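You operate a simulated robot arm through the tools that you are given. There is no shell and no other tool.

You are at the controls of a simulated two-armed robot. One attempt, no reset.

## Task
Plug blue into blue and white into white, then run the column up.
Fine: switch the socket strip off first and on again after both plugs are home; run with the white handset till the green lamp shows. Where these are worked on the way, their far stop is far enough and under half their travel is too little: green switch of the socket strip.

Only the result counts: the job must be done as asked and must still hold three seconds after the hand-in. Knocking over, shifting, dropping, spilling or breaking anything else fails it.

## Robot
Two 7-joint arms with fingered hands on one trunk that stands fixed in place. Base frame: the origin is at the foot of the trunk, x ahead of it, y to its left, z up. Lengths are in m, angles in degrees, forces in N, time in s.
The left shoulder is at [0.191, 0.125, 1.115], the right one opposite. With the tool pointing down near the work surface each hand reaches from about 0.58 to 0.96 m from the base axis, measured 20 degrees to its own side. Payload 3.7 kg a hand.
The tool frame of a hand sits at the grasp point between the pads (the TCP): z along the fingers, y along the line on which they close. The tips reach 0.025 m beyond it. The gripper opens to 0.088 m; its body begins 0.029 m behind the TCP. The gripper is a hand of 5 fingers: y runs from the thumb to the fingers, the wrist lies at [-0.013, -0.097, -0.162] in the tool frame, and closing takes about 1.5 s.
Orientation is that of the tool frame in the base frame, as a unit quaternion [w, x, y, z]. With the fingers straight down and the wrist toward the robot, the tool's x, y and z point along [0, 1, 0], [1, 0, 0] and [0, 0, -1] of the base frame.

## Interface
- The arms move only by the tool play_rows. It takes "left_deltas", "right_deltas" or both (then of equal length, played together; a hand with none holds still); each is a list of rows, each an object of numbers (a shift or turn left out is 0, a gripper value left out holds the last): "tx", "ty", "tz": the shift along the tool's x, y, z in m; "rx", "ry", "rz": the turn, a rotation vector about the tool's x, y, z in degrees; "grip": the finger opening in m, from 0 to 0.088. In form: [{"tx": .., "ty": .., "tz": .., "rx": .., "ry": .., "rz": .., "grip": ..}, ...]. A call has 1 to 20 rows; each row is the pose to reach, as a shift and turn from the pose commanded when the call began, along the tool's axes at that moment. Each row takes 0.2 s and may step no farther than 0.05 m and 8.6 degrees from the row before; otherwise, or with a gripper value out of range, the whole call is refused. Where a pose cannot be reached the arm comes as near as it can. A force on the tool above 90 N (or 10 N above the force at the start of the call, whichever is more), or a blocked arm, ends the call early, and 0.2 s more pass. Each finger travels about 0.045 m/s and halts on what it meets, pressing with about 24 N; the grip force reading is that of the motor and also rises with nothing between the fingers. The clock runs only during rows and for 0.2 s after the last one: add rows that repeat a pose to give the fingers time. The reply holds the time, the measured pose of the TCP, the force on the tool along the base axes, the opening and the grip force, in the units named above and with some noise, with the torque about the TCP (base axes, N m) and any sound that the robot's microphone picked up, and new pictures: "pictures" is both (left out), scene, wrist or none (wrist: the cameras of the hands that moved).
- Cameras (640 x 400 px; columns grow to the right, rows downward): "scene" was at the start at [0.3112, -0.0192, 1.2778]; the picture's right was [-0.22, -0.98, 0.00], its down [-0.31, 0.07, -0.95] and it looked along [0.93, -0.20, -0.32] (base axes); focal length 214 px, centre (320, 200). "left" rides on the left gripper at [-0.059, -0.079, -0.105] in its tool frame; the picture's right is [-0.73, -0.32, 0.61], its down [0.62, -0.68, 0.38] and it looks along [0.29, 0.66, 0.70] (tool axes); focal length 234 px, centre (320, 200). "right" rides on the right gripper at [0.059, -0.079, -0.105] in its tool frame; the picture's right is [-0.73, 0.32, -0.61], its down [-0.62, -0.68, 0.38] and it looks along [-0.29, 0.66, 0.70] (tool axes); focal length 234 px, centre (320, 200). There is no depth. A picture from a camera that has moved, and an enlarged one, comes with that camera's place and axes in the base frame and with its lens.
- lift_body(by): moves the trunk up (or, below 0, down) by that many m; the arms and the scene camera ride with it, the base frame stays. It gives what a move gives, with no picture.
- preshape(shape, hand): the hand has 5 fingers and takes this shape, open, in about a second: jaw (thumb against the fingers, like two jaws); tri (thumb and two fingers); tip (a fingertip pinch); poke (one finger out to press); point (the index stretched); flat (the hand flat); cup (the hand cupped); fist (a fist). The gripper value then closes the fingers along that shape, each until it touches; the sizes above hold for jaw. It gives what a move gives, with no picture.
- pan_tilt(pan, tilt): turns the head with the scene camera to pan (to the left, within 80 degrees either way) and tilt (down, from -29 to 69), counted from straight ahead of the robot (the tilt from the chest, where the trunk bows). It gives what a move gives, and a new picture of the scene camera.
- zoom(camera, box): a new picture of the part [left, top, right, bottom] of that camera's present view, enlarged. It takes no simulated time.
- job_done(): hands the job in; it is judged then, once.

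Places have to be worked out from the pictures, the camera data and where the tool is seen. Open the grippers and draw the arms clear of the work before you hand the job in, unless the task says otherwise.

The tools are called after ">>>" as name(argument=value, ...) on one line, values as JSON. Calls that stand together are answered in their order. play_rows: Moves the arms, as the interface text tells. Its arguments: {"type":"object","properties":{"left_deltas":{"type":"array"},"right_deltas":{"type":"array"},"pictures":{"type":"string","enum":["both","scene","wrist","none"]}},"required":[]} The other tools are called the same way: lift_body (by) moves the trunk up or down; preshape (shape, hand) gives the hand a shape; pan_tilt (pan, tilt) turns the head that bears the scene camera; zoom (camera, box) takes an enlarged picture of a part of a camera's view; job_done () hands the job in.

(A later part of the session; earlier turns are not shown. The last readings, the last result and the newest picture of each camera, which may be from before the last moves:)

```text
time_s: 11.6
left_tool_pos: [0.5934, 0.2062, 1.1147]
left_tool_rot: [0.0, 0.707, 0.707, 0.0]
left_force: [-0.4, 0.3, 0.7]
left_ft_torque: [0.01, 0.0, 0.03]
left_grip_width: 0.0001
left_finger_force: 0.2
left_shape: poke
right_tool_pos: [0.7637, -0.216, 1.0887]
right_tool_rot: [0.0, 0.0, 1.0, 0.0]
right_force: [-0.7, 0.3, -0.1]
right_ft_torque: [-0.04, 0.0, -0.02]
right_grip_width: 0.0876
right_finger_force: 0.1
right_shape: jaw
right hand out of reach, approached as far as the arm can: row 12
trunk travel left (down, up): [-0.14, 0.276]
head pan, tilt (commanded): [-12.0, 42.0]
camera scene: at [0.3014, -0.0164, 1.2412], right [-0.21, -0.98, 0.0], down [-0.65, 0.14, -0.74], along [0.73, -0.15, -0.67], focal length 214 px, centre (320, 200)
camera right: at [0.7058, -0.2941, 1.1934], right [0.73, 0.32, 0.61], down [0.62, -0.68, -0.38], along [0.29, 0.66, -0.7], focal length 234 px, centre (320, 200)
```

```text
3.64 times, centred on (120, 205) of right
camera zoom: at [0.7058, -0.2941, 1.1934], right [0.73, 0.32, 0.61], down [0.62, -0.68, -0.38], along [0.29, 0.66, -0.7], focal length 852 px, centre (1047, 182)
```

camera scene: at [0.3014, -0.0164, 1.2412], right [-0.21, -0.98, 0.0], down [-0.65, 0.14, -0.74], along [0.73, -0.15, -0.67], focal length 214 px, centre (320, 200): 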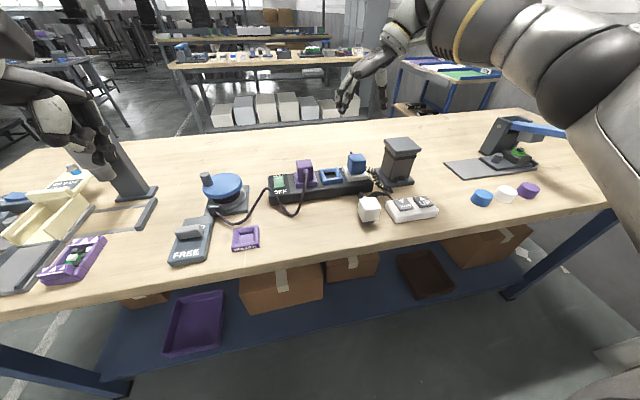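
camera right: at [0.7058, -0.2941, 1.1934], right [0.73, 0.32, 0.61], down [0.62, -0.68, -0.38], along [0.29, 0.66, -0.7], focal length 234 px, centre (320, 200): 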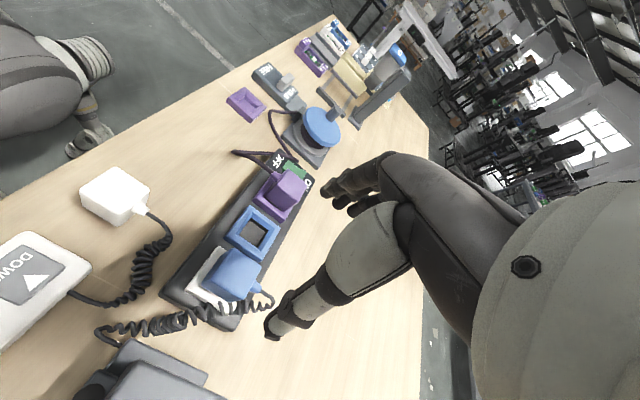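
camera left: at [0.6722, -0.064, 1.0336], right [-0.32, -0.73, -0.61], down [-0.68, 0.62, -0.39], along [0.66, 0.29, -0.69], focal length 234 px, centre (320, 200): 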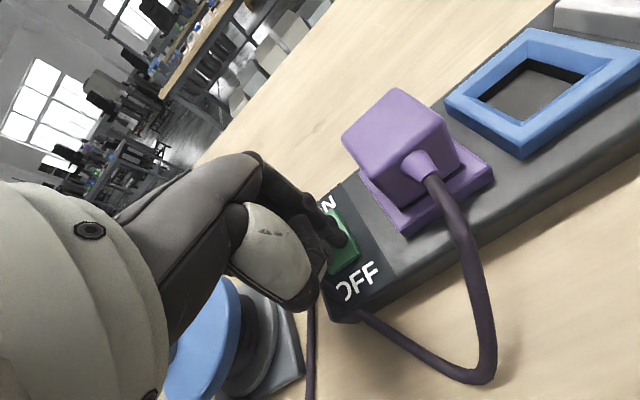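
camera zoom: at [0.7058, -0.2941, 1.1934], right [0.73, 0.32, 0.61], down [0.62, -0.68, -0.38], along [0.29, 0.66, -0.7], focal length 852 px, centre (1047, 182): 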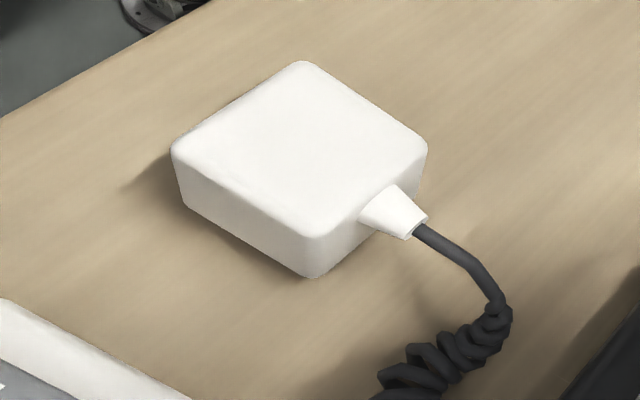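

Alignment looks good: plug centre ≈(0.765,-0.216), TCP at (0.764,-0.216). I descend with a narrowed opening to about 3 cm above grasp height and check.

>>> play_rows(right_deltas=[{"tz": 0.02, "grip": 0.068}, {"tz": 0.045, "grip": 0.068}, {"tz": 0.07, "grip": 0.068}, {"tz": 0.09, "grip": 0.068}, {"tz": 0.105, "grip": 0.068}, {"tz": 0.105, "grip": 0.068}], pictures="both")

>>> zoom(camera="scene", box=[300, 100, 420, 205])

>>> zoom(camera="right", box=[150, 100, 400, 350])

```text
time_s: 13.0
left_tool_pos: [0.5933, 0.206, 1.1144]
left_tool_rot: [-0.001, 0.708, 0.706, 0.0]
left_force: [0.2, -0.4, -0.1]
left_ft_torque: [0.0, -0.01, 0.02]
left_grip_width: 0.0
left_finger_force: 0.1
left_shape: poke
right_tool_pos: [0.7614, -0.2141, 0.9852]
right_tool_rot: [0.0, 0.0, 1.0, 0.0]
right_force: [0.3, -0.2, -1.2]
right_ft_torque: [0.0, -0.04, -0.01]
right_grip_width: 0.0685
right_finger_force: 0.0
right_shape: jaw
trunk travel left (down, up): [-0.14, 0.276]
head pan, tilt (commanded): [-12.0, 42.0]
camera scene: at [0.3017, -0.0165, 1.2411], right [-0.21, -0.98, 0.0], down [-0.65, 0.14, -0.74], along [0.73, -0.15, -0.67], focal length 214 px, centre (320, 200)
camera right: at [0.7044, -0.2934, 1.0893], right [0.73, 0.32, 0.61], down [0.62, -0.68, -0.38], along [0.29, 0.66, -0.7], focal length 234 px, centre (320, 200)
```

scene: 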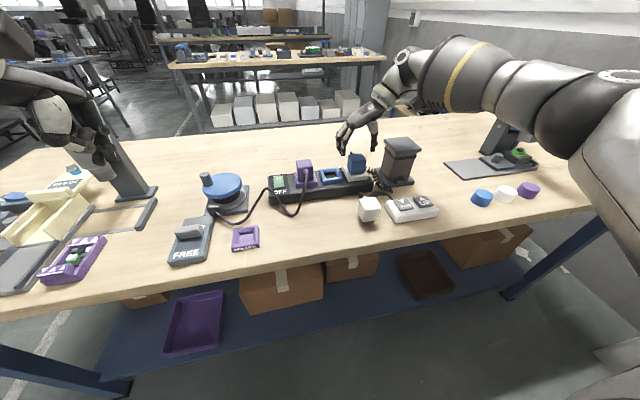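
right: 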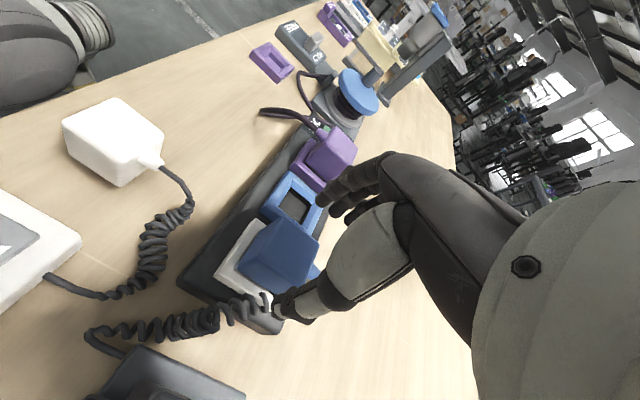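

```text
3.81 times, centred on (360, 152) of scene
camera zoom: at [0.3017, -0.0165, 1.2411], right [-0.21, -0.98, 0.0], down [-0.65, 0.14, -0.74], along [0.73, -0.15, -0.67], focal length 817 px, centre (168, 381)
```

zoom: 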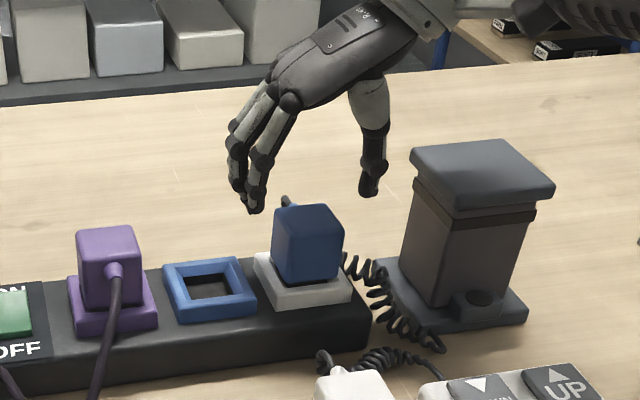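

```text
1.60 times, centred on (275, 225) of right
camera zoom: at [0.7044, -0.2934, 1.0893], right [0.73, 0.32, 0.61], down [0.62, -0.68, -0.38], along [0.29, 0.66, -0.7], focal length 375 px, centre (392, 160)
```

zoom: 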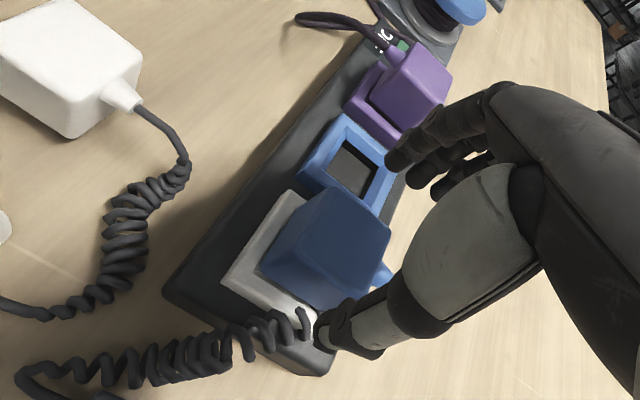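

Fingers and thumb straddle the plug evenly. I descend the last 4.8 cm to grasp height.

>>> play_rows(right_deltas=[{"tz": 0.012, "ty": -0.001}, {"tz": 0.024, "ty": -0.001}, {"tz": 0.036, "ty": -0.001}, {"tz": 0.047, "ty": -0.001}, {"tz": 0.047, "ty": -0.001}], pictures="both")

>>> zoom(camera="scene", box=[300, 110, 420, 205])

>>> zoom(camera="right", box=[180, 130, 400, 350])

```text
time_s: 14.2
left_tool_pos: [0.5935, 0.2055, 1.1142]
left_tool_rot: [0.0, 0.707, 0.707, 0.0]
left_force: [-0.9, -0.6, 0.5]
left_ft_torque: [0.0, 0.0, 0.02]
left_grip_width: 0.0001
left_finger_force: 0.0
left_shape: poke
right_tool_pos: [0.7619, -0.2166, 0.9361]
right_tool_rot: [0.001, 0.0, 1.0, 0.0]
right_force: [-0.3, -0.2, -0.1]
right_ft_torque: [0.02, 0.0, -0.04]
right_grip_width: 0.068
right_finger_force: 0.1
right_shape: jaw
trunk travel left (down, up): [-0.14, 0.276]
head pan, tilt (commanded): [-12.0, 42.0]
camera scene: at [0.3017, -0.0165, 1.2411], right [-0.21, -0.98, 0.0], down [-0.65, 0.14, -0.74], along [0.73, -0.15, -0.67], focal length 214 px, centre (320, 200)
camera right: at [0.7039, -0.2952, 1.0407], right [0.73, 0.32, 0.61], down [0.62, -0.68, -0.38], along [0.29, 0.66, -0.7], focal length 234 px, centre (320, 200)
```

scene: 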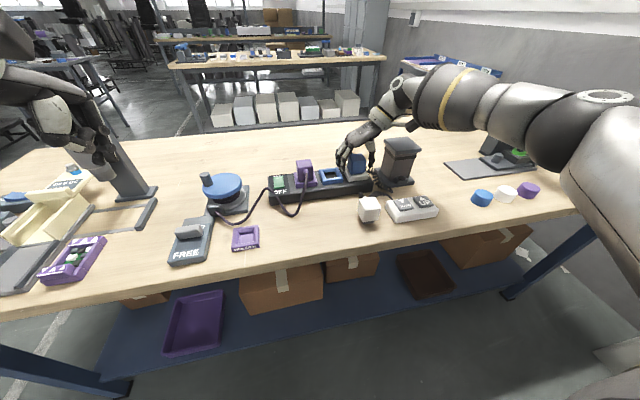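
right: 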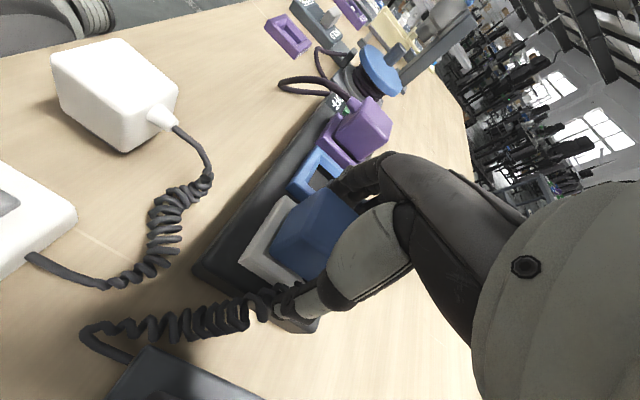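

```text
4.21 times, centred on (360, 158) of scene
camera zoom: at [0.3017, -0.0165, 1.2411], right [-0.21, -0.98, 0.0], down [-0.65, 0.14, -0.74], along [0.73, -0.15, -0.67], focal length 903 px, centre (152, 379)
```

zoom: 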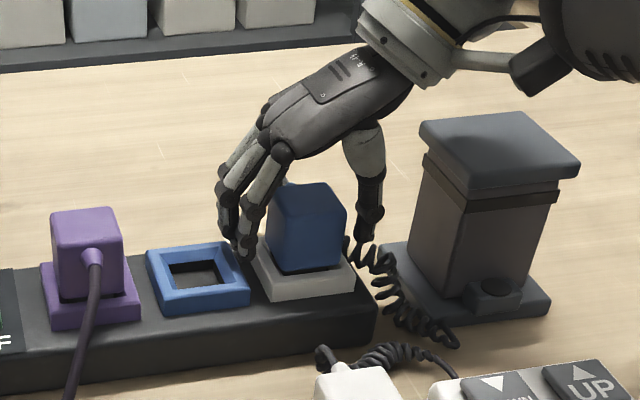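

```text
1.82 times, centred on (290, 240) of right
camera zoom: at [0.7039, -0.2952, 1.0407], right [0.73, 0.32, 0.61], down [0.62, -0.68, -0.38], along [0.29, 0.66, -0.7], focal length 426 px, centre (374, 127)
```

zoom: 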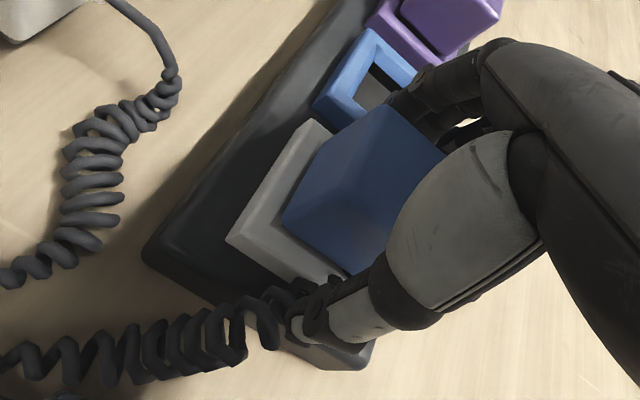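

Fingers and thumb are both alongside the plug with no contact. I close the grip on it.

>>> play_rows(right_deltas=[{"grip": 0.03}, {"grip": 0.02}, {"grip": 0.02}, {"grip": 0.02}, {"grip": 0.02}, {"grip": 0.02}], pictures="both")

>>> zoom(camera="scene", box=[300, 110, 420, 205])

>>> zoom(camera="right", box=[180, 130, 400, 350])

```text
time_s: 15.6
left_tool_pos: [0.5945, 0.2058, 1.1136]
left_tool_rot: [-0.001, 0.707, 0.707, -0.001]
left_force: [0.2, -0.2, 0.0]
left_ft_torque: [-0.01, -0.04, -0.03]
left_grip_width: 0.0
left_finger_force: 0.0
left_shape: poke
right_tool_pos: [0.7625, -0.218, 0.936]
right_tool_rot: [0.0, 0.0, 1.0, 0.0]
right_force: [-0.8, 0.3, -0.3]
right_ft_torque: [0.0, 0.03, 0.02]
right_grip_width: 0.0348
right_finger_force: 23.8
right_shape: jaw
trunk travel left (down, up): [-0.14, 0.276]
head pan, tilt (commanded): [-12.0, 42.0]
camera scene: at [0.3019, -0.0166, 1.241], right [-0.21, -0.98, 0.0], down [-0.65, 0.14, -0.74], along [0.73, -0.15, -0.67], focal length 214 px, centre (320, 200)
camera right: at [0.7041, -0.2952, 1.0406], right [0.73, 0.32, 0.61], down [0.62, -0.68, -0.38], along [0.29, 0.66, -0.7], focal length 234 px, centre (320, 200)
```

scene: 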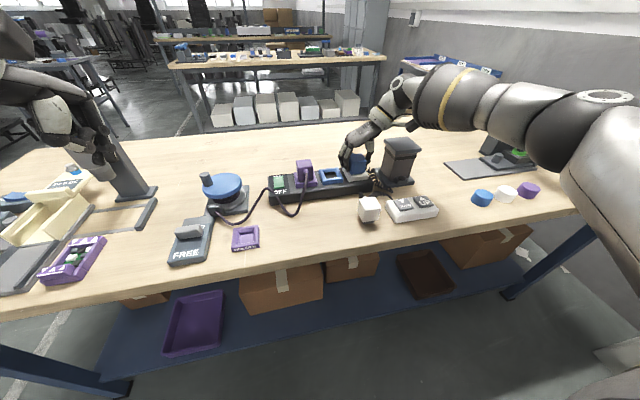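
right: 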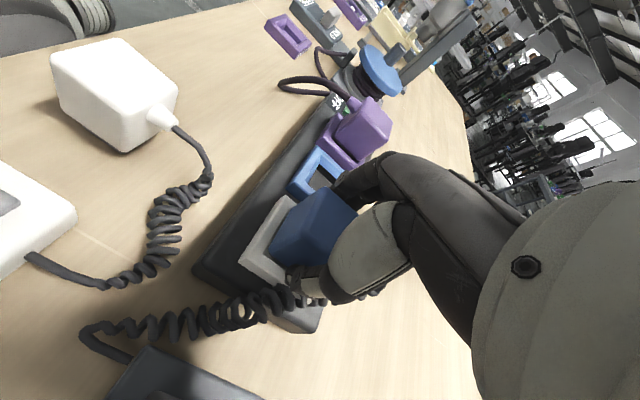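

```text
4.21 times, centred on (360, 158) of scene
camera zoom: at [0.3019, -0.0166, 1.241], right [-0.21, -0.98, 0.0], down [-0.65, 0.14, -0.74], along [0.73, -0.15, -0.67], focal length 903 px, centre (152, 379)
```

zoom: 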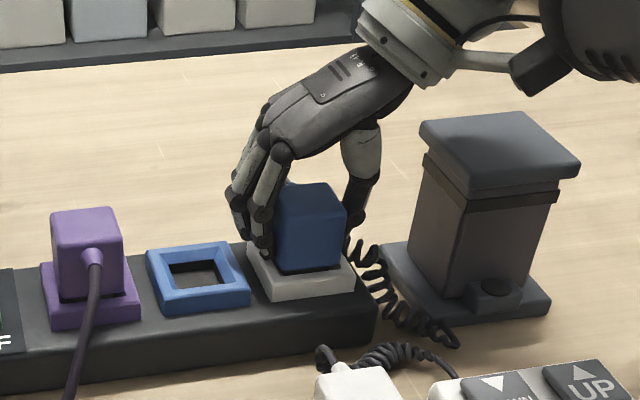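

```text
1.82 times, centred on (290, 240) of right
camera zoom: at [0.7041, -0.2952, 1.0406], right [0.73, 0.32, 0.61], down [0.62, -0.68, -0.38], along [0.29, 0.66, -0.7], focal length 426 px, centre (374, 127)
```

zoom: 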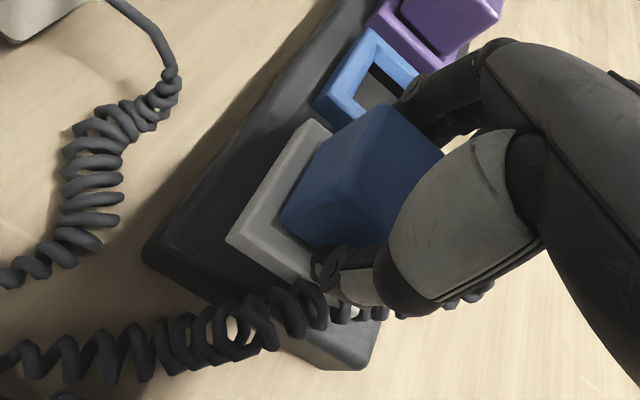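

Gripped at 23.8 N, width 0.035. I pull straight up slowly to unplug.

>>> play_rows(right_deltas=[{"tz": -0.004}, {"tz": -0.008}, {"tz": -0.013}, {"tz": -0.02}, {"tz": -0.03}, {"tz": -0.042}, {"tz": -0.055}, {"tz": -0.06}, {"tz": -0.06}], pictures="both")

>>> zoom(camera="scene", box=[300, 90, 420, 205])

>>> zoom(camera="right", box=[180, 130, 400, 350])

```text
time_s: 17.6
left_tool_pos: [0.5931, 0.2048, 1.1139]
left_tool_rot: [0.0, 0.707, 0.707, -0.001]
left_force: [-0.2, -0.2, 0.2]
left_ft_torque: [-0.03, -0.01, -0.03]
left_grip_width: 0.0
left_finger_force: 0.0
left_shape: poke
right_tool_pos: [0.762, -0.2168, 0.9964]
right_tool_rot: [0.0, 0.001, 1.0, 0.0]
right_force: [0.2, -0.1, -1.3]
right_ft_torque: [0.0, 0.03, -0.01]
right_grip_width: 0.0346
right_finger_force: 23.8
right_shape: jaw
trunk travel left (down, up): [-0.14, 0.276]
head pan, tilt (commanded): [-12.0, 42.0]
camera scene: at [0.3019, -0.0166, 1.241], right [-0.21, -0.98, 0.0], down [-0.65, 0.14, -0.74], along [0.73, -0.15, -0.67], focal length 214 px, centre (320, 200)
camera right: at [0.7046, -0.2954, 1.1008], right [0.73, 0.32, 0.61], down [0.62, -0.68, -0.38], along [0.29, 0.66, -0.7], focal length 234 px, centre (320, 200)
```

scene: 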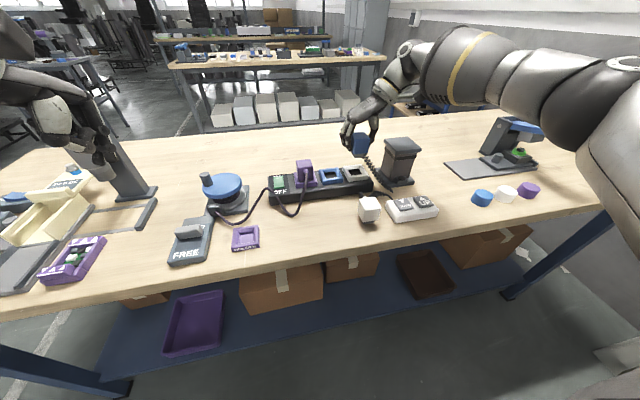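
right: 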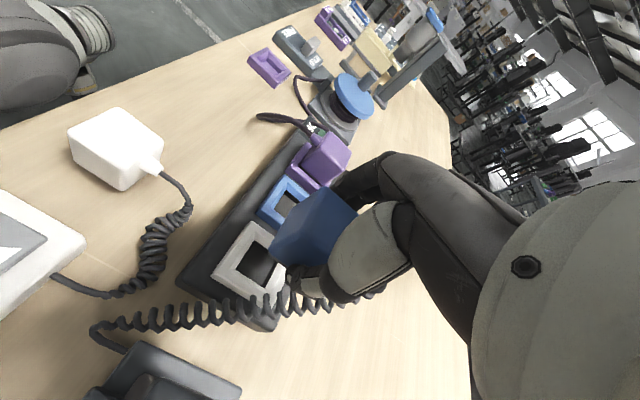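

```text
3.48 times, centred on (360, 148) of scene
camera zoom: at [0.3019, -0.0166, 1.241], right [-0.21, -0.98, 0.0], down [-0.65, 0.14, -0.74], along [0.73, -0.15, -0.67], focal length 746 px, centre (181, 383)
```

zoom: 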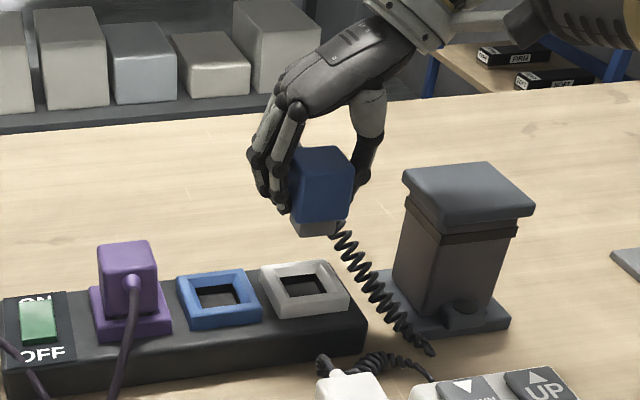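

```text
1.82 times, centred on (290, 240) of right
camera zoom: at [0.7046, -0.2954, 1.1008], right [0.73, 0.32, 0.61], down [0.62, -0.68, -0.38], along [0.29, 0.66, -0.7], focal length 426 px, centre (374, 127)
```

zoom: 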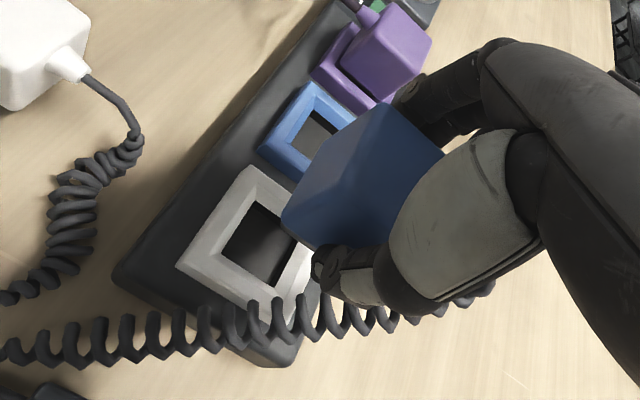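

The plug is out and held straight. I zoom on both sockets to measure the exact shift between them.

>>> zoom(camera="scene", box=[310, 155, 380, 200])

>>> zoom(camera="scene", box=[335, 110, 400, 165])

```text
8.89 times, centred on (345, 178) of scene
camera zoom: at [0.3019, -0.0166, 1.241], right [-0.21, -0.98, 0.0], down [-0.65, 0.14, -0.74], along [0.73, -0.15, -0.67], focal length 1906 px, centre (98, 400)
```

zoom: 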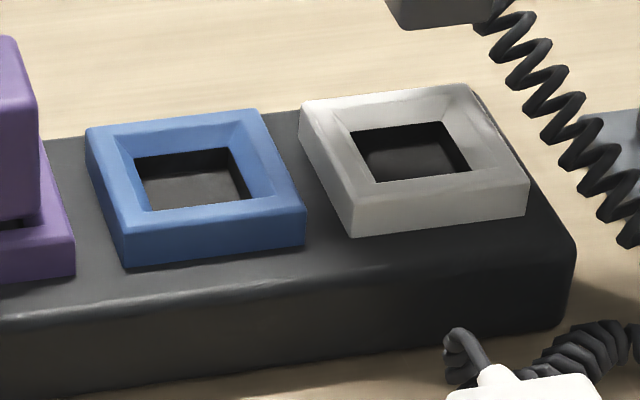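

```text
7.27 times, centred on (368, 138) of scene
camera zoom: at [0.3019, -0.0166, 1.241], right [-0.21, -0.98, 0.0], down [-0.65, 0.14, -0.74], along [0.73, -0.15, -0.67], focal length 1560 px, centre (-26, 654)
```

zoom: 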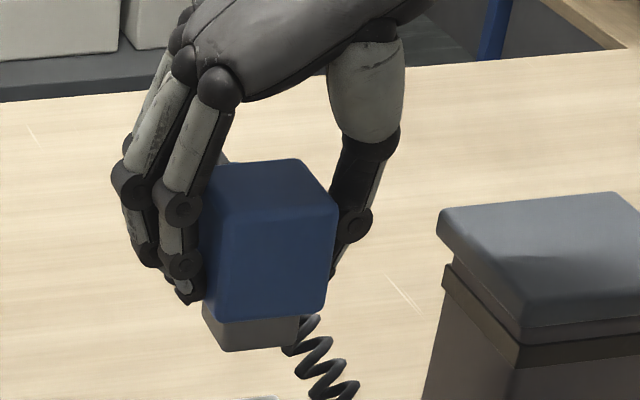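

The shift from white to blue socket is (≈0, +0.070, 0). I move across and lower until the pins are about 5 mm above the blue frame, then check.

>>> play_rows(right_deltas=[{"ty": 0.02}, {"ty": 0.045}, {"ty": 0.062}, {"ty": 0.07}, {"ty": 0.07, "tz": 0.015}, {"ty": 0.07, "tz": 0.03}, {"ty": 0.07, "tz": 0.036}, {"ty": 0.07, "tz": 0.036}], pictures="both")

>>> zoom(camera="scene", box=[290, 115, 380, 205])

>>> zoom(camera="right", box=[200, 130, 400, 330])

>>> zoom(camera="left", box=[380, 0, 640, 200])

```text
time_s: 19.4
left_tool_pos: [0.5936, 0.2066, 1.1132]
left_tool_rot: [0.0, 0.707, 0.707, 0.001]
left_force: [0.0, 0.8, 0.7]
left_ft_torque: [-0.01, 0.04, -0.02]
left_grip_width: 0.0
left_finger_force: 0.1
left_shape: poke
right_tool_pos: [0.7617, -0.147, 0.961]
right_tool_rot: [0.0, 0.0, 1.0, 0.0]
right_force: [-0.2, 0.0, -0.7]
right_ft_torque: [0.01, 0.01, -0.03]
right_grip_width: 0.0348
right_finger_force: 23.9
right_shape: jaw
trunk travel left (down, up): [-0.14, 0.276]
head pan, tilt (commanded): [-12.0, 42.0]
camera scene: at [0.3019, -0.0166, 1.241], right [-0.21, -0.98, 0.0], down [-0.65, 0.14, -0.74], along [0.73, -0.15, -0.67], focal length 214 px, centre (320, 200)
camera right: at [0.7039, -0.226, 1.0654], right [0.73, 0.32, 0.61], down [0.62, -0.68, -0.38], along [0.29, 0.66, -0.7], focal length 234 px, centre (320, 200)
```

scene: 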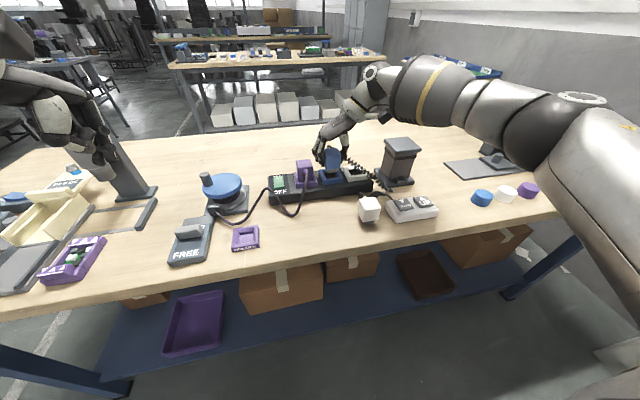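
right: 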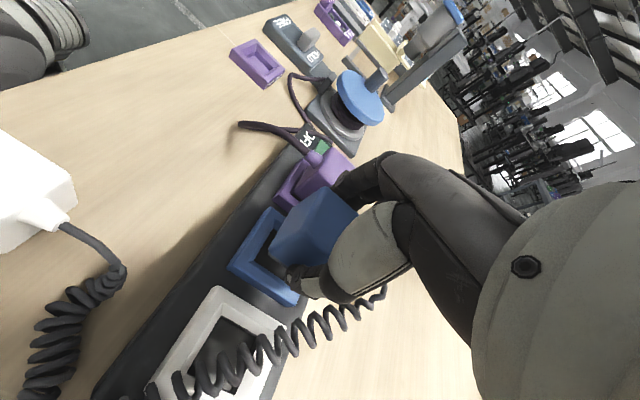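

```text
4.44 times, centred on (335, 160) of scene
camera zoom: at [0.3019, -0.0166, 1.241], right [-0.21, -0.98, 0.0], down [-0.65, 0.14, -0.74], along [0.73, -0.15, -0.67], focal length 953 px, centre (253, 378)
```

zoom: 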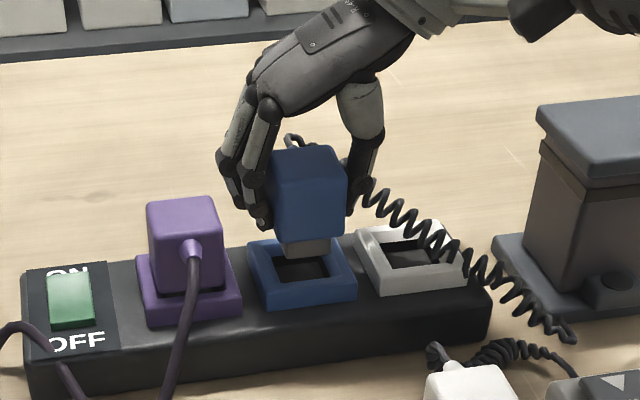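

```text
2.00 times, centred on (300, 230) of right
camera zoom: at [0.7039, -0.226, 1.0654], right [0.73, 0.32, 0.61], down [0.62, -0.68, -0.38], along [0.29, 0.66, -0.7], focal length 468 px, centre (360, 140)
```

zoom: 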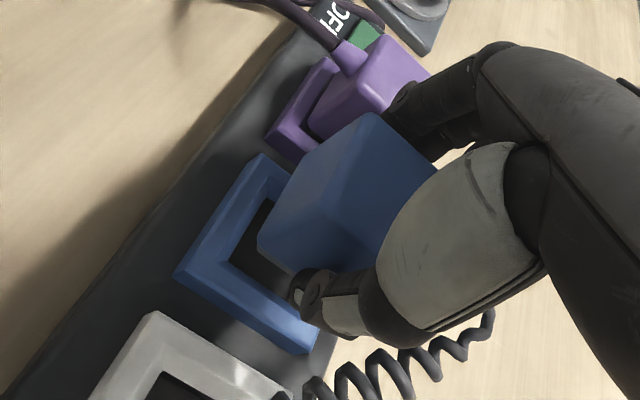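

```text
2.00 times, centred on (510, 100) of left
camera zoom: at [0.5155, 0.1469, 1.22], right [-0.32, -0.73, -0.61], down [-0.68, 0.62, -0.38], along [0.66, 0.29, -0.7], focal length 468 px, centre (-60, 400)
```

zoom: 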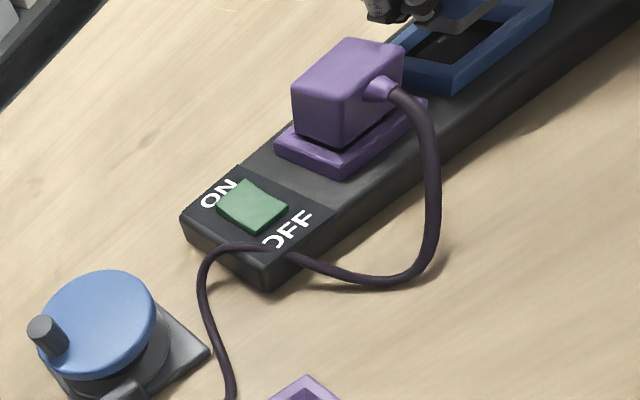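

The pins hang about 1 cm over the blue socket, but the finger bulge looks close to the purple plug. I bring the left wrist camera in line with the gap between the purple and blue plugs to measure the clearance.

>>> play_rows(left_deltas=[{"tx": -0.04, "ty": -0.006, "tz": 0.008}, {"tx": -0.08, "ty": -0.012, "tz": 0.016}, {"tx": -0.12, "ty": -0.018, "tz": 0.024}, {"tx": -0.16, "ty": -0.024, "tz": 0.032}, {"tx": -0.2, "ty": -0.03, "tz": 0.04}, {"tx": -0.235, "ty": -0.033, "tz": 0.048}, {"tx": -0.256, "ty": -0.033, "tz": 0.053}, {"tx": -0.256, "ty": -0.033, "tz": 0.053}], pictures="both")

>>> zoom(camera="left", box=[310, 60, 430, 160])

>>> zoom(camera="scene", box=[300, 125, 360, 175])

```text
time_s: 21.2
left_tool_pos: [0.5596, -0.0533, 1.0593]
left_tool_rot: [0.0, 0.707, 0.707, 0.0]
left_force: [0.0, -0.1, 0.7]
left_ft_torque: [-0.03, 0.0, -0.01]
left_grip_width: 0.0
left_finger_force: 0.0
left_shape: poke
right_tool_pos: [0.7617, -0.1461, 0.9611]
right_tool_rot: [0.0, 0.0, 1.0, 0.0]
right_force: [0.4, -0.2, -0.6]
right_ft_torque: [-0.01, -0.03, -0.01]
right_grip_width: 0.0348
right_finger_force: 24.0
right_shape: jaw
trunk travel left (down, up): [-0.14, 0.276]
head pan, tilt (commanded): [-12.0, 42.0]
camera scene: at [0.3018, -0.0166, 1.241], right [-0.21, -0.98, 0.0], down [-0.65, 0.14, -0.74], along [0.73, -0.15, -0.67], focal length 214 px, centre (320, 200)
camera left: at [0.481, -0.1109, 1.1665], right [-0.32, -0.73, -0.61], down [-0.68, 0.62, -0.38], along [0.66, 0.29, -0.7], focal length 234 px, centre (320, 200)
```

scene: 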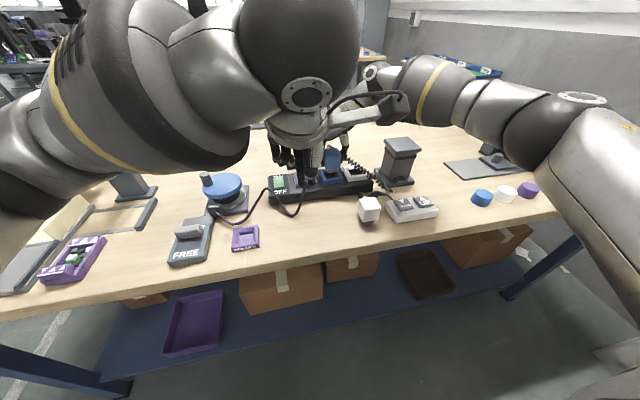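
left: 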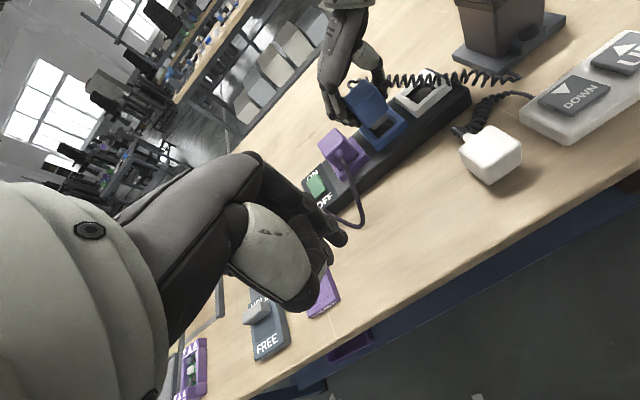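

```text
4.00 times, centred on (370, 110) of left
camera zoom: at [0.481, -0.1109, 1.1665], right [-0.32, -0.73, -0.61], down [-0.68, 0.62, -0.38], along [0.66, 0.29, -0.7], focal length 937 px, centre (120, 560)
```

zoom: 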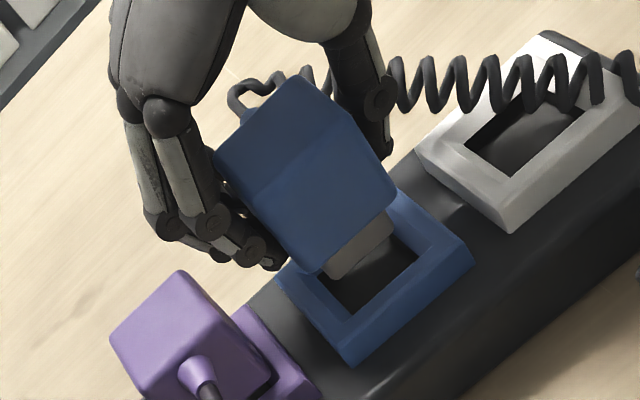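

```text
8.00 times, centred on (330, 150) of scene
camera zoom: at [0.3018, -0.0166, 1.241], right [-0.21, -0.98, 0.0], down [-0.65, 0.14, -0.74], along [0.73, -0.15, -0.67], focal length 1716 px, centre (240, 600)
```

zoom: 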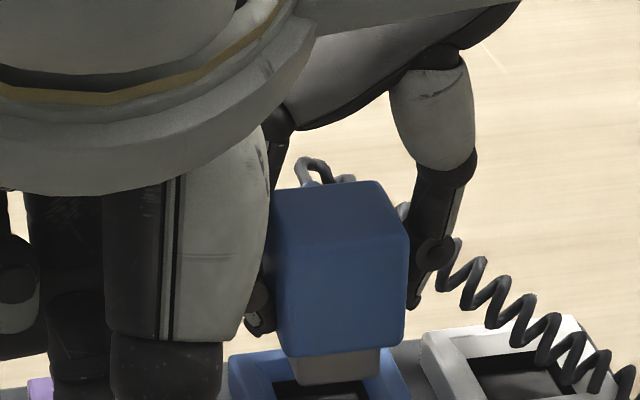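

The finger bulge would have only about 2 mm clearance to the purple plug at full depth, which is too tight to open. I'll take the plug back to the white socket, regrip it about 11 mm higher, so the bulge stays above the purple plug's top.

>>> play_rows(right_deltas=[{"tz": -0.02}, {"tz": -0.034}, {"ty": -0.02, "tz": -0.036}, {"ty": -0.045, "tz": -0.036}, {"ty": -0.062, "tz": -0.036}, {"ty": -0.07, "tz": -0.03}, {"ty": -0.07, "tz": -0.015}, {"ty": -0.07, "tz": 0.0}, {"ty": -0.07, "tz": 0.005}, {"ty": -0.07, "tz": 0.005}], pictures="both")

>>> zoom(camera="scene", box=[320, 115, 400, 205])

>>> zoom(camera="left", box=[340, 20, 480, 140])

```text
time_s: 23.4
left_tool_pos: [0.5589, -0.0528, 1.0595]
left_tool_rot: [0.0, 0.707, 0.708, -0.001]
left_force: [-0.1, 0.4, 0.7]
left_ft_torque: [-0.03, 0.02, 0.0]
left_grip_width: 0.0002
left_finger_force: 0.0
left_shape: poke
right_tool_pos: [0.7616, -0.2177, 0.956]
right_tool_rot: [0.0, 0.0, 1.0, 0.0]
right_force: [-0.7, 0.1, -0.4]
right_ft_torque: [-0.01, 0.02, -0.01]
right_grip_width: 0.0347
right_finger_force: 24.3
right_shape: jaw
trunk travel left (down, up): [-0.14, 0.276]
head pan, tilt (commanded): [-12.0, 42.0]
camera scene: at [0.3019, -0.0166, 1.241], right [-0.21, -0.98, 0.0], down [-0.65, 0.14, -0.74], along [0.73, -0.15, -0.67], focal length 214 px, centre (320, 200)
camera right: at [0.7049, -0.2958, 1.0605], right [0.73, 0.32, 0.61], down [0.62, -0.68, -0.38], along [0.29, 0.66, -0.7], focal length 234 px, centre (320, 200)
```

scene: 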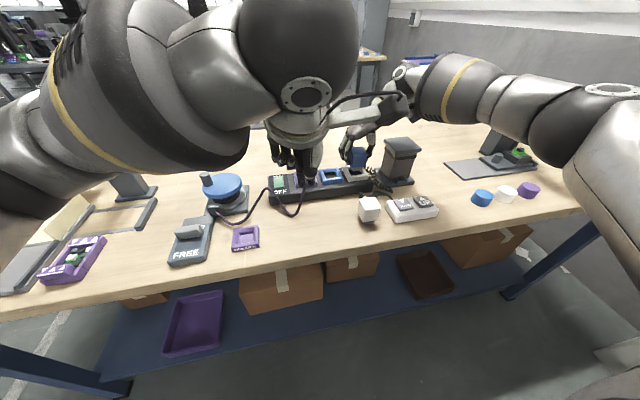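
right: 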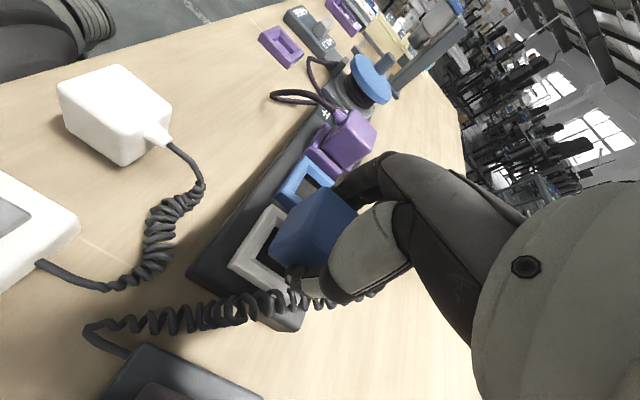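

```text
4.44 times, centred on (360, 160) of scene
camera zoom: at [0.3019, -0.0166, 1.241], right [-0.21, -0.98, 0.0], down [-0.65, 0.14, -0.74], along [0.73, -0.15, -0.67], focal length 953 px, centre (142, 378)
```

zoom: 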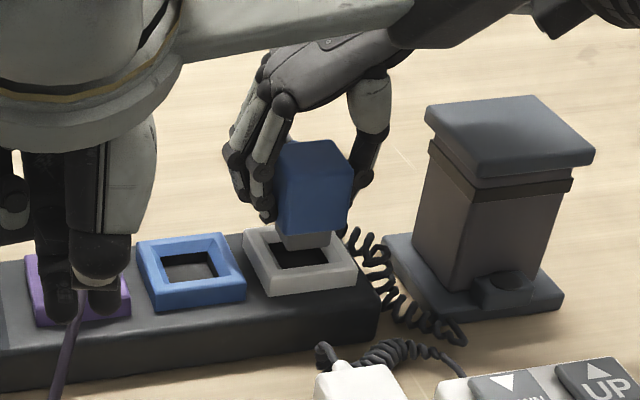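

```text
3.33 times, centred on (410, 80) of left
camera zoom: at [0.4811, -0.1105, 1.1666], right [-0.32, -0.73, -0.61], down [-0.68, 0.62, -0.38], along [0.66, 0.29, -0.7], focal length 781 px, centre (20, 600)
```

zoom: 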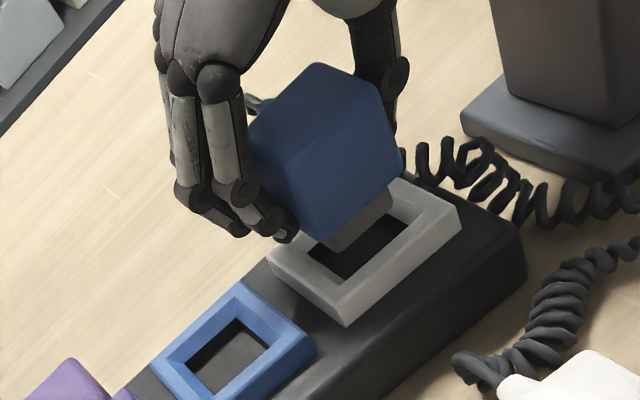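

The plug is above the white socket with about 19 mm to go. I lower it slowly home, watching force.

>>> play_rows(right_deltas=[{"tz": 0.004}, {"tz": 0.008}, {"tz": 0.012}, {"tz": 0.016}, {"tz": 0.019}, {"tz": 0.019}], pictures="scene")

>>> zoom(camera="scene", box=[320, 115, 400, 205])

>>> zoom(camera="left", box=[340, 20, 480, 140])

```text
time_s: 24.8
left_tool_pos: [0.5588, -0.0532, 1.0603]
left_tool_rot: [0.0, 0.707, 0.707, -0.001]
left_force: [0.5, 0.0, -0.4]
left_ft_torque: [0.01, -0.01, 0.0]
left_grip_width: 0.0
left_finger_force: 0.1
left_shape: poke
right_tool_pos: [0.7634, -0.2179, 0.9363]
right_tool_rot: [0.0, 0.0, 1.0, 0.0]
right_force: [-0.4, 0.7, -0.6]
right_ft_torque: [-0.01, 0.0, 0.0]
right_grip_width: 0.035
right_finger_force: 24.3
right_shape: jaw
trunk travel left (down, up): [-0.14, 0.276]
head pan, tilt (commanded): [-12.0, 42.0]
camera scene: at [0.3021, -0.0166, 1.2409], right [-0.21, -0.98, 0.0], down [-0.65, 0.14, -0.74], along [0.73, -0.15, -0.67], focal length 214 px, centre (320, 200)
```

scene: 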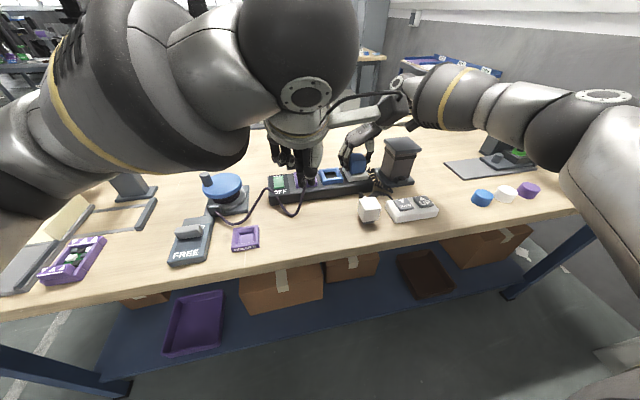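

```text
4.44 times, centred on (360, 160) of scene
camera zoom: at [0.3021, -0.0166, 1.2409], right [-0.21, -0.98, 0.0], down [-0.65, 0.14, -0.74], along [0.73, -0.15, -0.67], focal length 953 px, centre (142, 378)
```

zoom: 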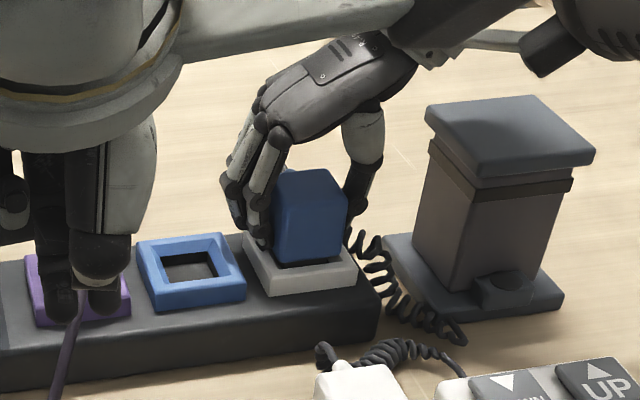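

```text
3.33 times, centred on (410, 80) of left
camera zoom: at [0.4813, -0.1106, 1.1664], right [-0.32, -0.73, -0.61], down [-0.68, 0.62, -0.38], along [0.66, 0.29, -0.7], focal length 781 px, centre (20, 600)
```

zoom: 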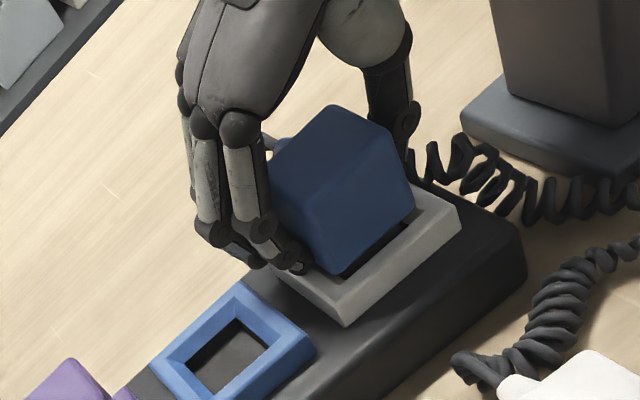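

The plug went home with no resistance. I open slightly, move up 11 mm and regrip higher.

>>> play_rows(right_deltas=[{"grip": 0.052}, {"grip": 0.052}, {"grip": 0.052}, {"tz": -0.005, "grip": 0.052}, {"tz": -0.011, "grip": 0.052}, {"tz": -0.011, "grip": 0.03}, {"tz": -0.011, "grip": 0.02}, {"tz": -0.011, "grip": 0.02}, {"tz": -0.011, "grip": 0.02}, {"tz": -0.011, "grip": 0.02}], pictures="scene")

>>> zoom(camera="scene", box=[320, 115, 400, 205])

>>> zoom(camera="left", box=[340, 20, 480, 140])

```text
time_s: 27.0
left_tool_pos: [0.5604, -0.0529, 1.0599]
left_tool_rot: [0.0, 0.707, 0.707, 0.001]
left_force: [0.0, 0.6, 0.7]
left_ft_torque: [0.02, 0.0, -0.02]
left_grip_width: 0.0
left_finger_force: 0.0
left_shape: poke
right_tool_pos: [0.7627, -0.2169, 0.9473]
right_tool_rot: [0.0, 0.0, 1.0, 0.0]
right_force: [-0.2, -0.2, 0.0]
right_ft_torque: [-0.05, 0.01, 0.01]
right_grip_width: 0.0346
right_finger_force: 24.2
right_shape: jaw
trunk travel left (down, up): [-0.14, 0.276]
head pan, tilt (commanded): [-12.0, 42.0]
camera scene: at [0.3019, -0.0166, 1.241], right [-0.21, -0.98, 0.0], down [-0.65, 0.14, -0.74], along [0.73, -0.15, -0.67], focal length 214 px, centre (320, 200)
```

scene: 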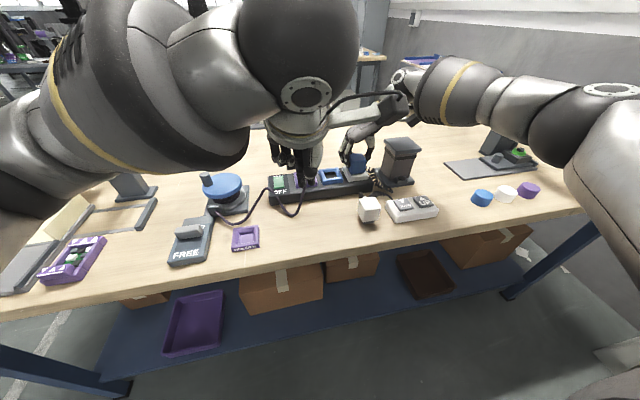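

```text
4.44 times, centred on (360, 160) of scene
camera zoom: at [0.3019, -0.0166, 1.241], right [-0.21, -0.98, 0.0], down [-0.65, 0.14, -0.74], along [0.73, -0.15, -0.67], focal length 953 px, centre (142, 378)
```

zoom: 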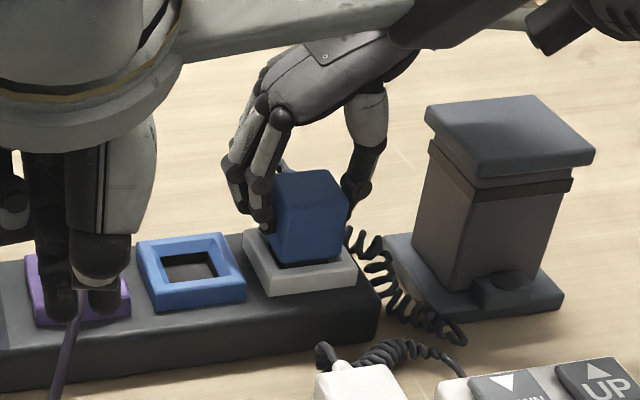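

```text
3.33 times, centred on (410, 80) of left
camera zoom: at [0.4811, -0.1105, 1.1665], right [-0.32, -0.73, -0.61], down [-0.68, 0.62, -0.38], along [0.66, 0.29, -0.7], focal length 781 px, centre (20, 600)
```

zoom: 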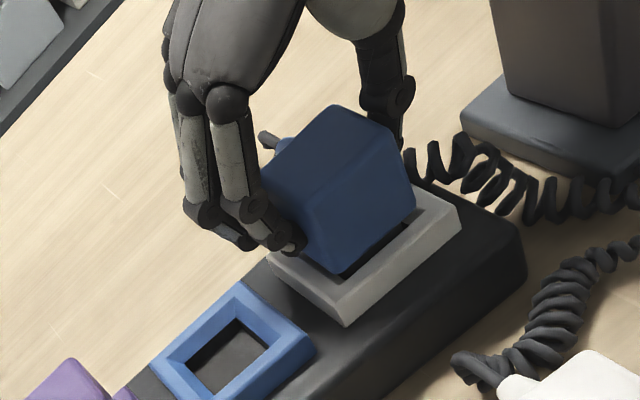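

Regripped at z=0.947. I lift, shift +0.070 m along y and lower to about 16 mm above home over the blue socket.

>>> play_rows(right_deltas=[{"tz": -0.01}, {"tz": -0.03}, {"tz": -0.048}, {"ty": 0.015, "tz": -0.052}, {"ty": 0.04, "tz": -0.052}, {"ty": 0.06, "tz": -0.052}, {"ty": 0.07, "tz": -0.05}, {"ty": 0.07, "tz": -0.035}, {"ty": 0.07, "tz": -0.02}, {"ty": 0.07, "tz": -0.016}, {"ty": 0.07, "tz": -0.016}], pictures="scene")

>>> zoom(camera="scene", box=[300, 115, 380, 205])

>>> zoom(camera="left", box=[310, 50, 450, 170])

```text
time_s: 29.4
left_tool_pos: [0.5594, -0.0515, 1.0611]
left_tool_rot: [-0.001, 0.707, 0.707, 0.0]
left_force: [0.2, -0.3, -0.2]
left_ft_torque: [0.01, -0.02, -0.03]
left_grip_width: 0.0
left_finger_force: 0.1
left_shape: poke
right_tool_pos: [0.7613, -0.1478, 0.9643]
right_tool_rot: [0.0, 0.0, 1.0, -0.001]
right_force: [-0.1, 0.3, -0.2]
right_ft_torque: [-0.03, -0.01, 0.0]
right_grip_width: 0.0345
right_finger_force: 24.7
right_shape: jaw
right hand out of reach, approached as far as the arm can: row 7
trunk travel left (down, up): [-0.14, 0.276]
head pan, tilt (commanded): [-12.0, 42.0]
camera scene: at [0.302, -0.0166, 1.241], right [-0.21, -0.98, 0.0], down [-0.65, 0.14, -0.74], along [0.73, -0.15, -0.67], focal length 214 px, centre (320, 200)
```

scene: 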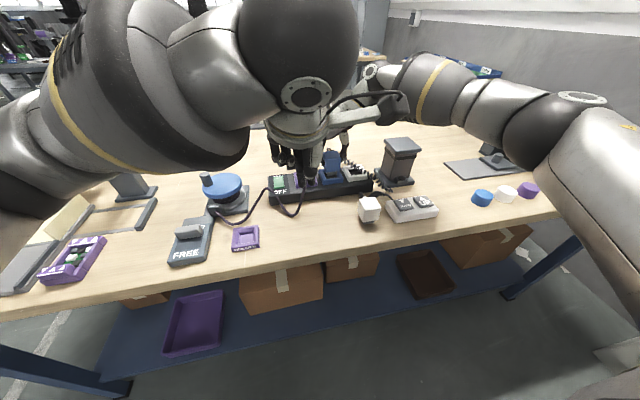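

```text
4.44 times, centred on (340, 160) of scene
camera zoom: at [0.302, -0.0166, 1.241], right [-0.21, -0.98, 0.0], down [-0.65, 0.14, -0.74], along [0.73, -0.15, -0.67], focal length 953 px, centre (231, 378)
```

zoom: 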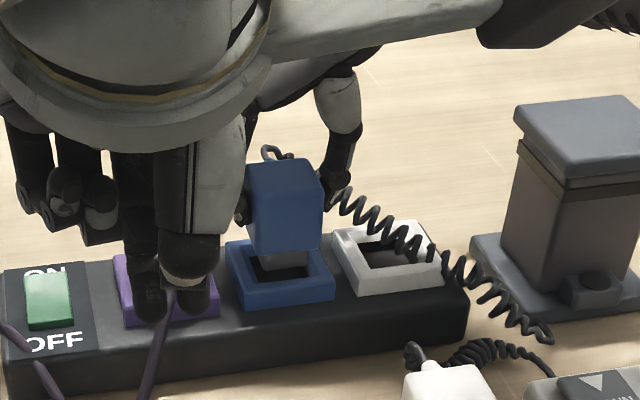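

```text
3.33 times, centred on (380, 110) of left
camera zoom: at [0.4812, -0.1105, 1.1665], right [-0.32, -0.73, -0.61], down [-0.68, 0.62, -0.38], along [0.66, 0.29, -0.7], focal length 781 px, centre (120, 500)
```

zoom: 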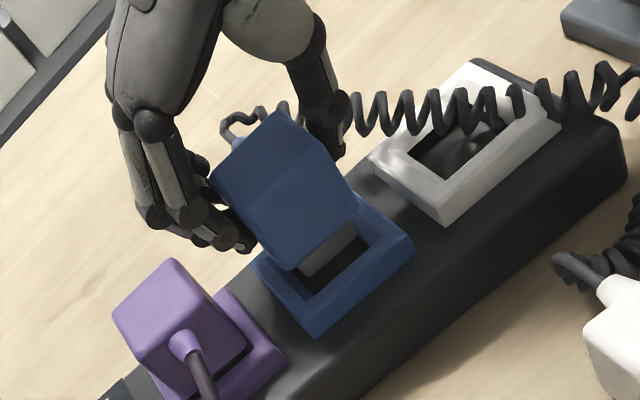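

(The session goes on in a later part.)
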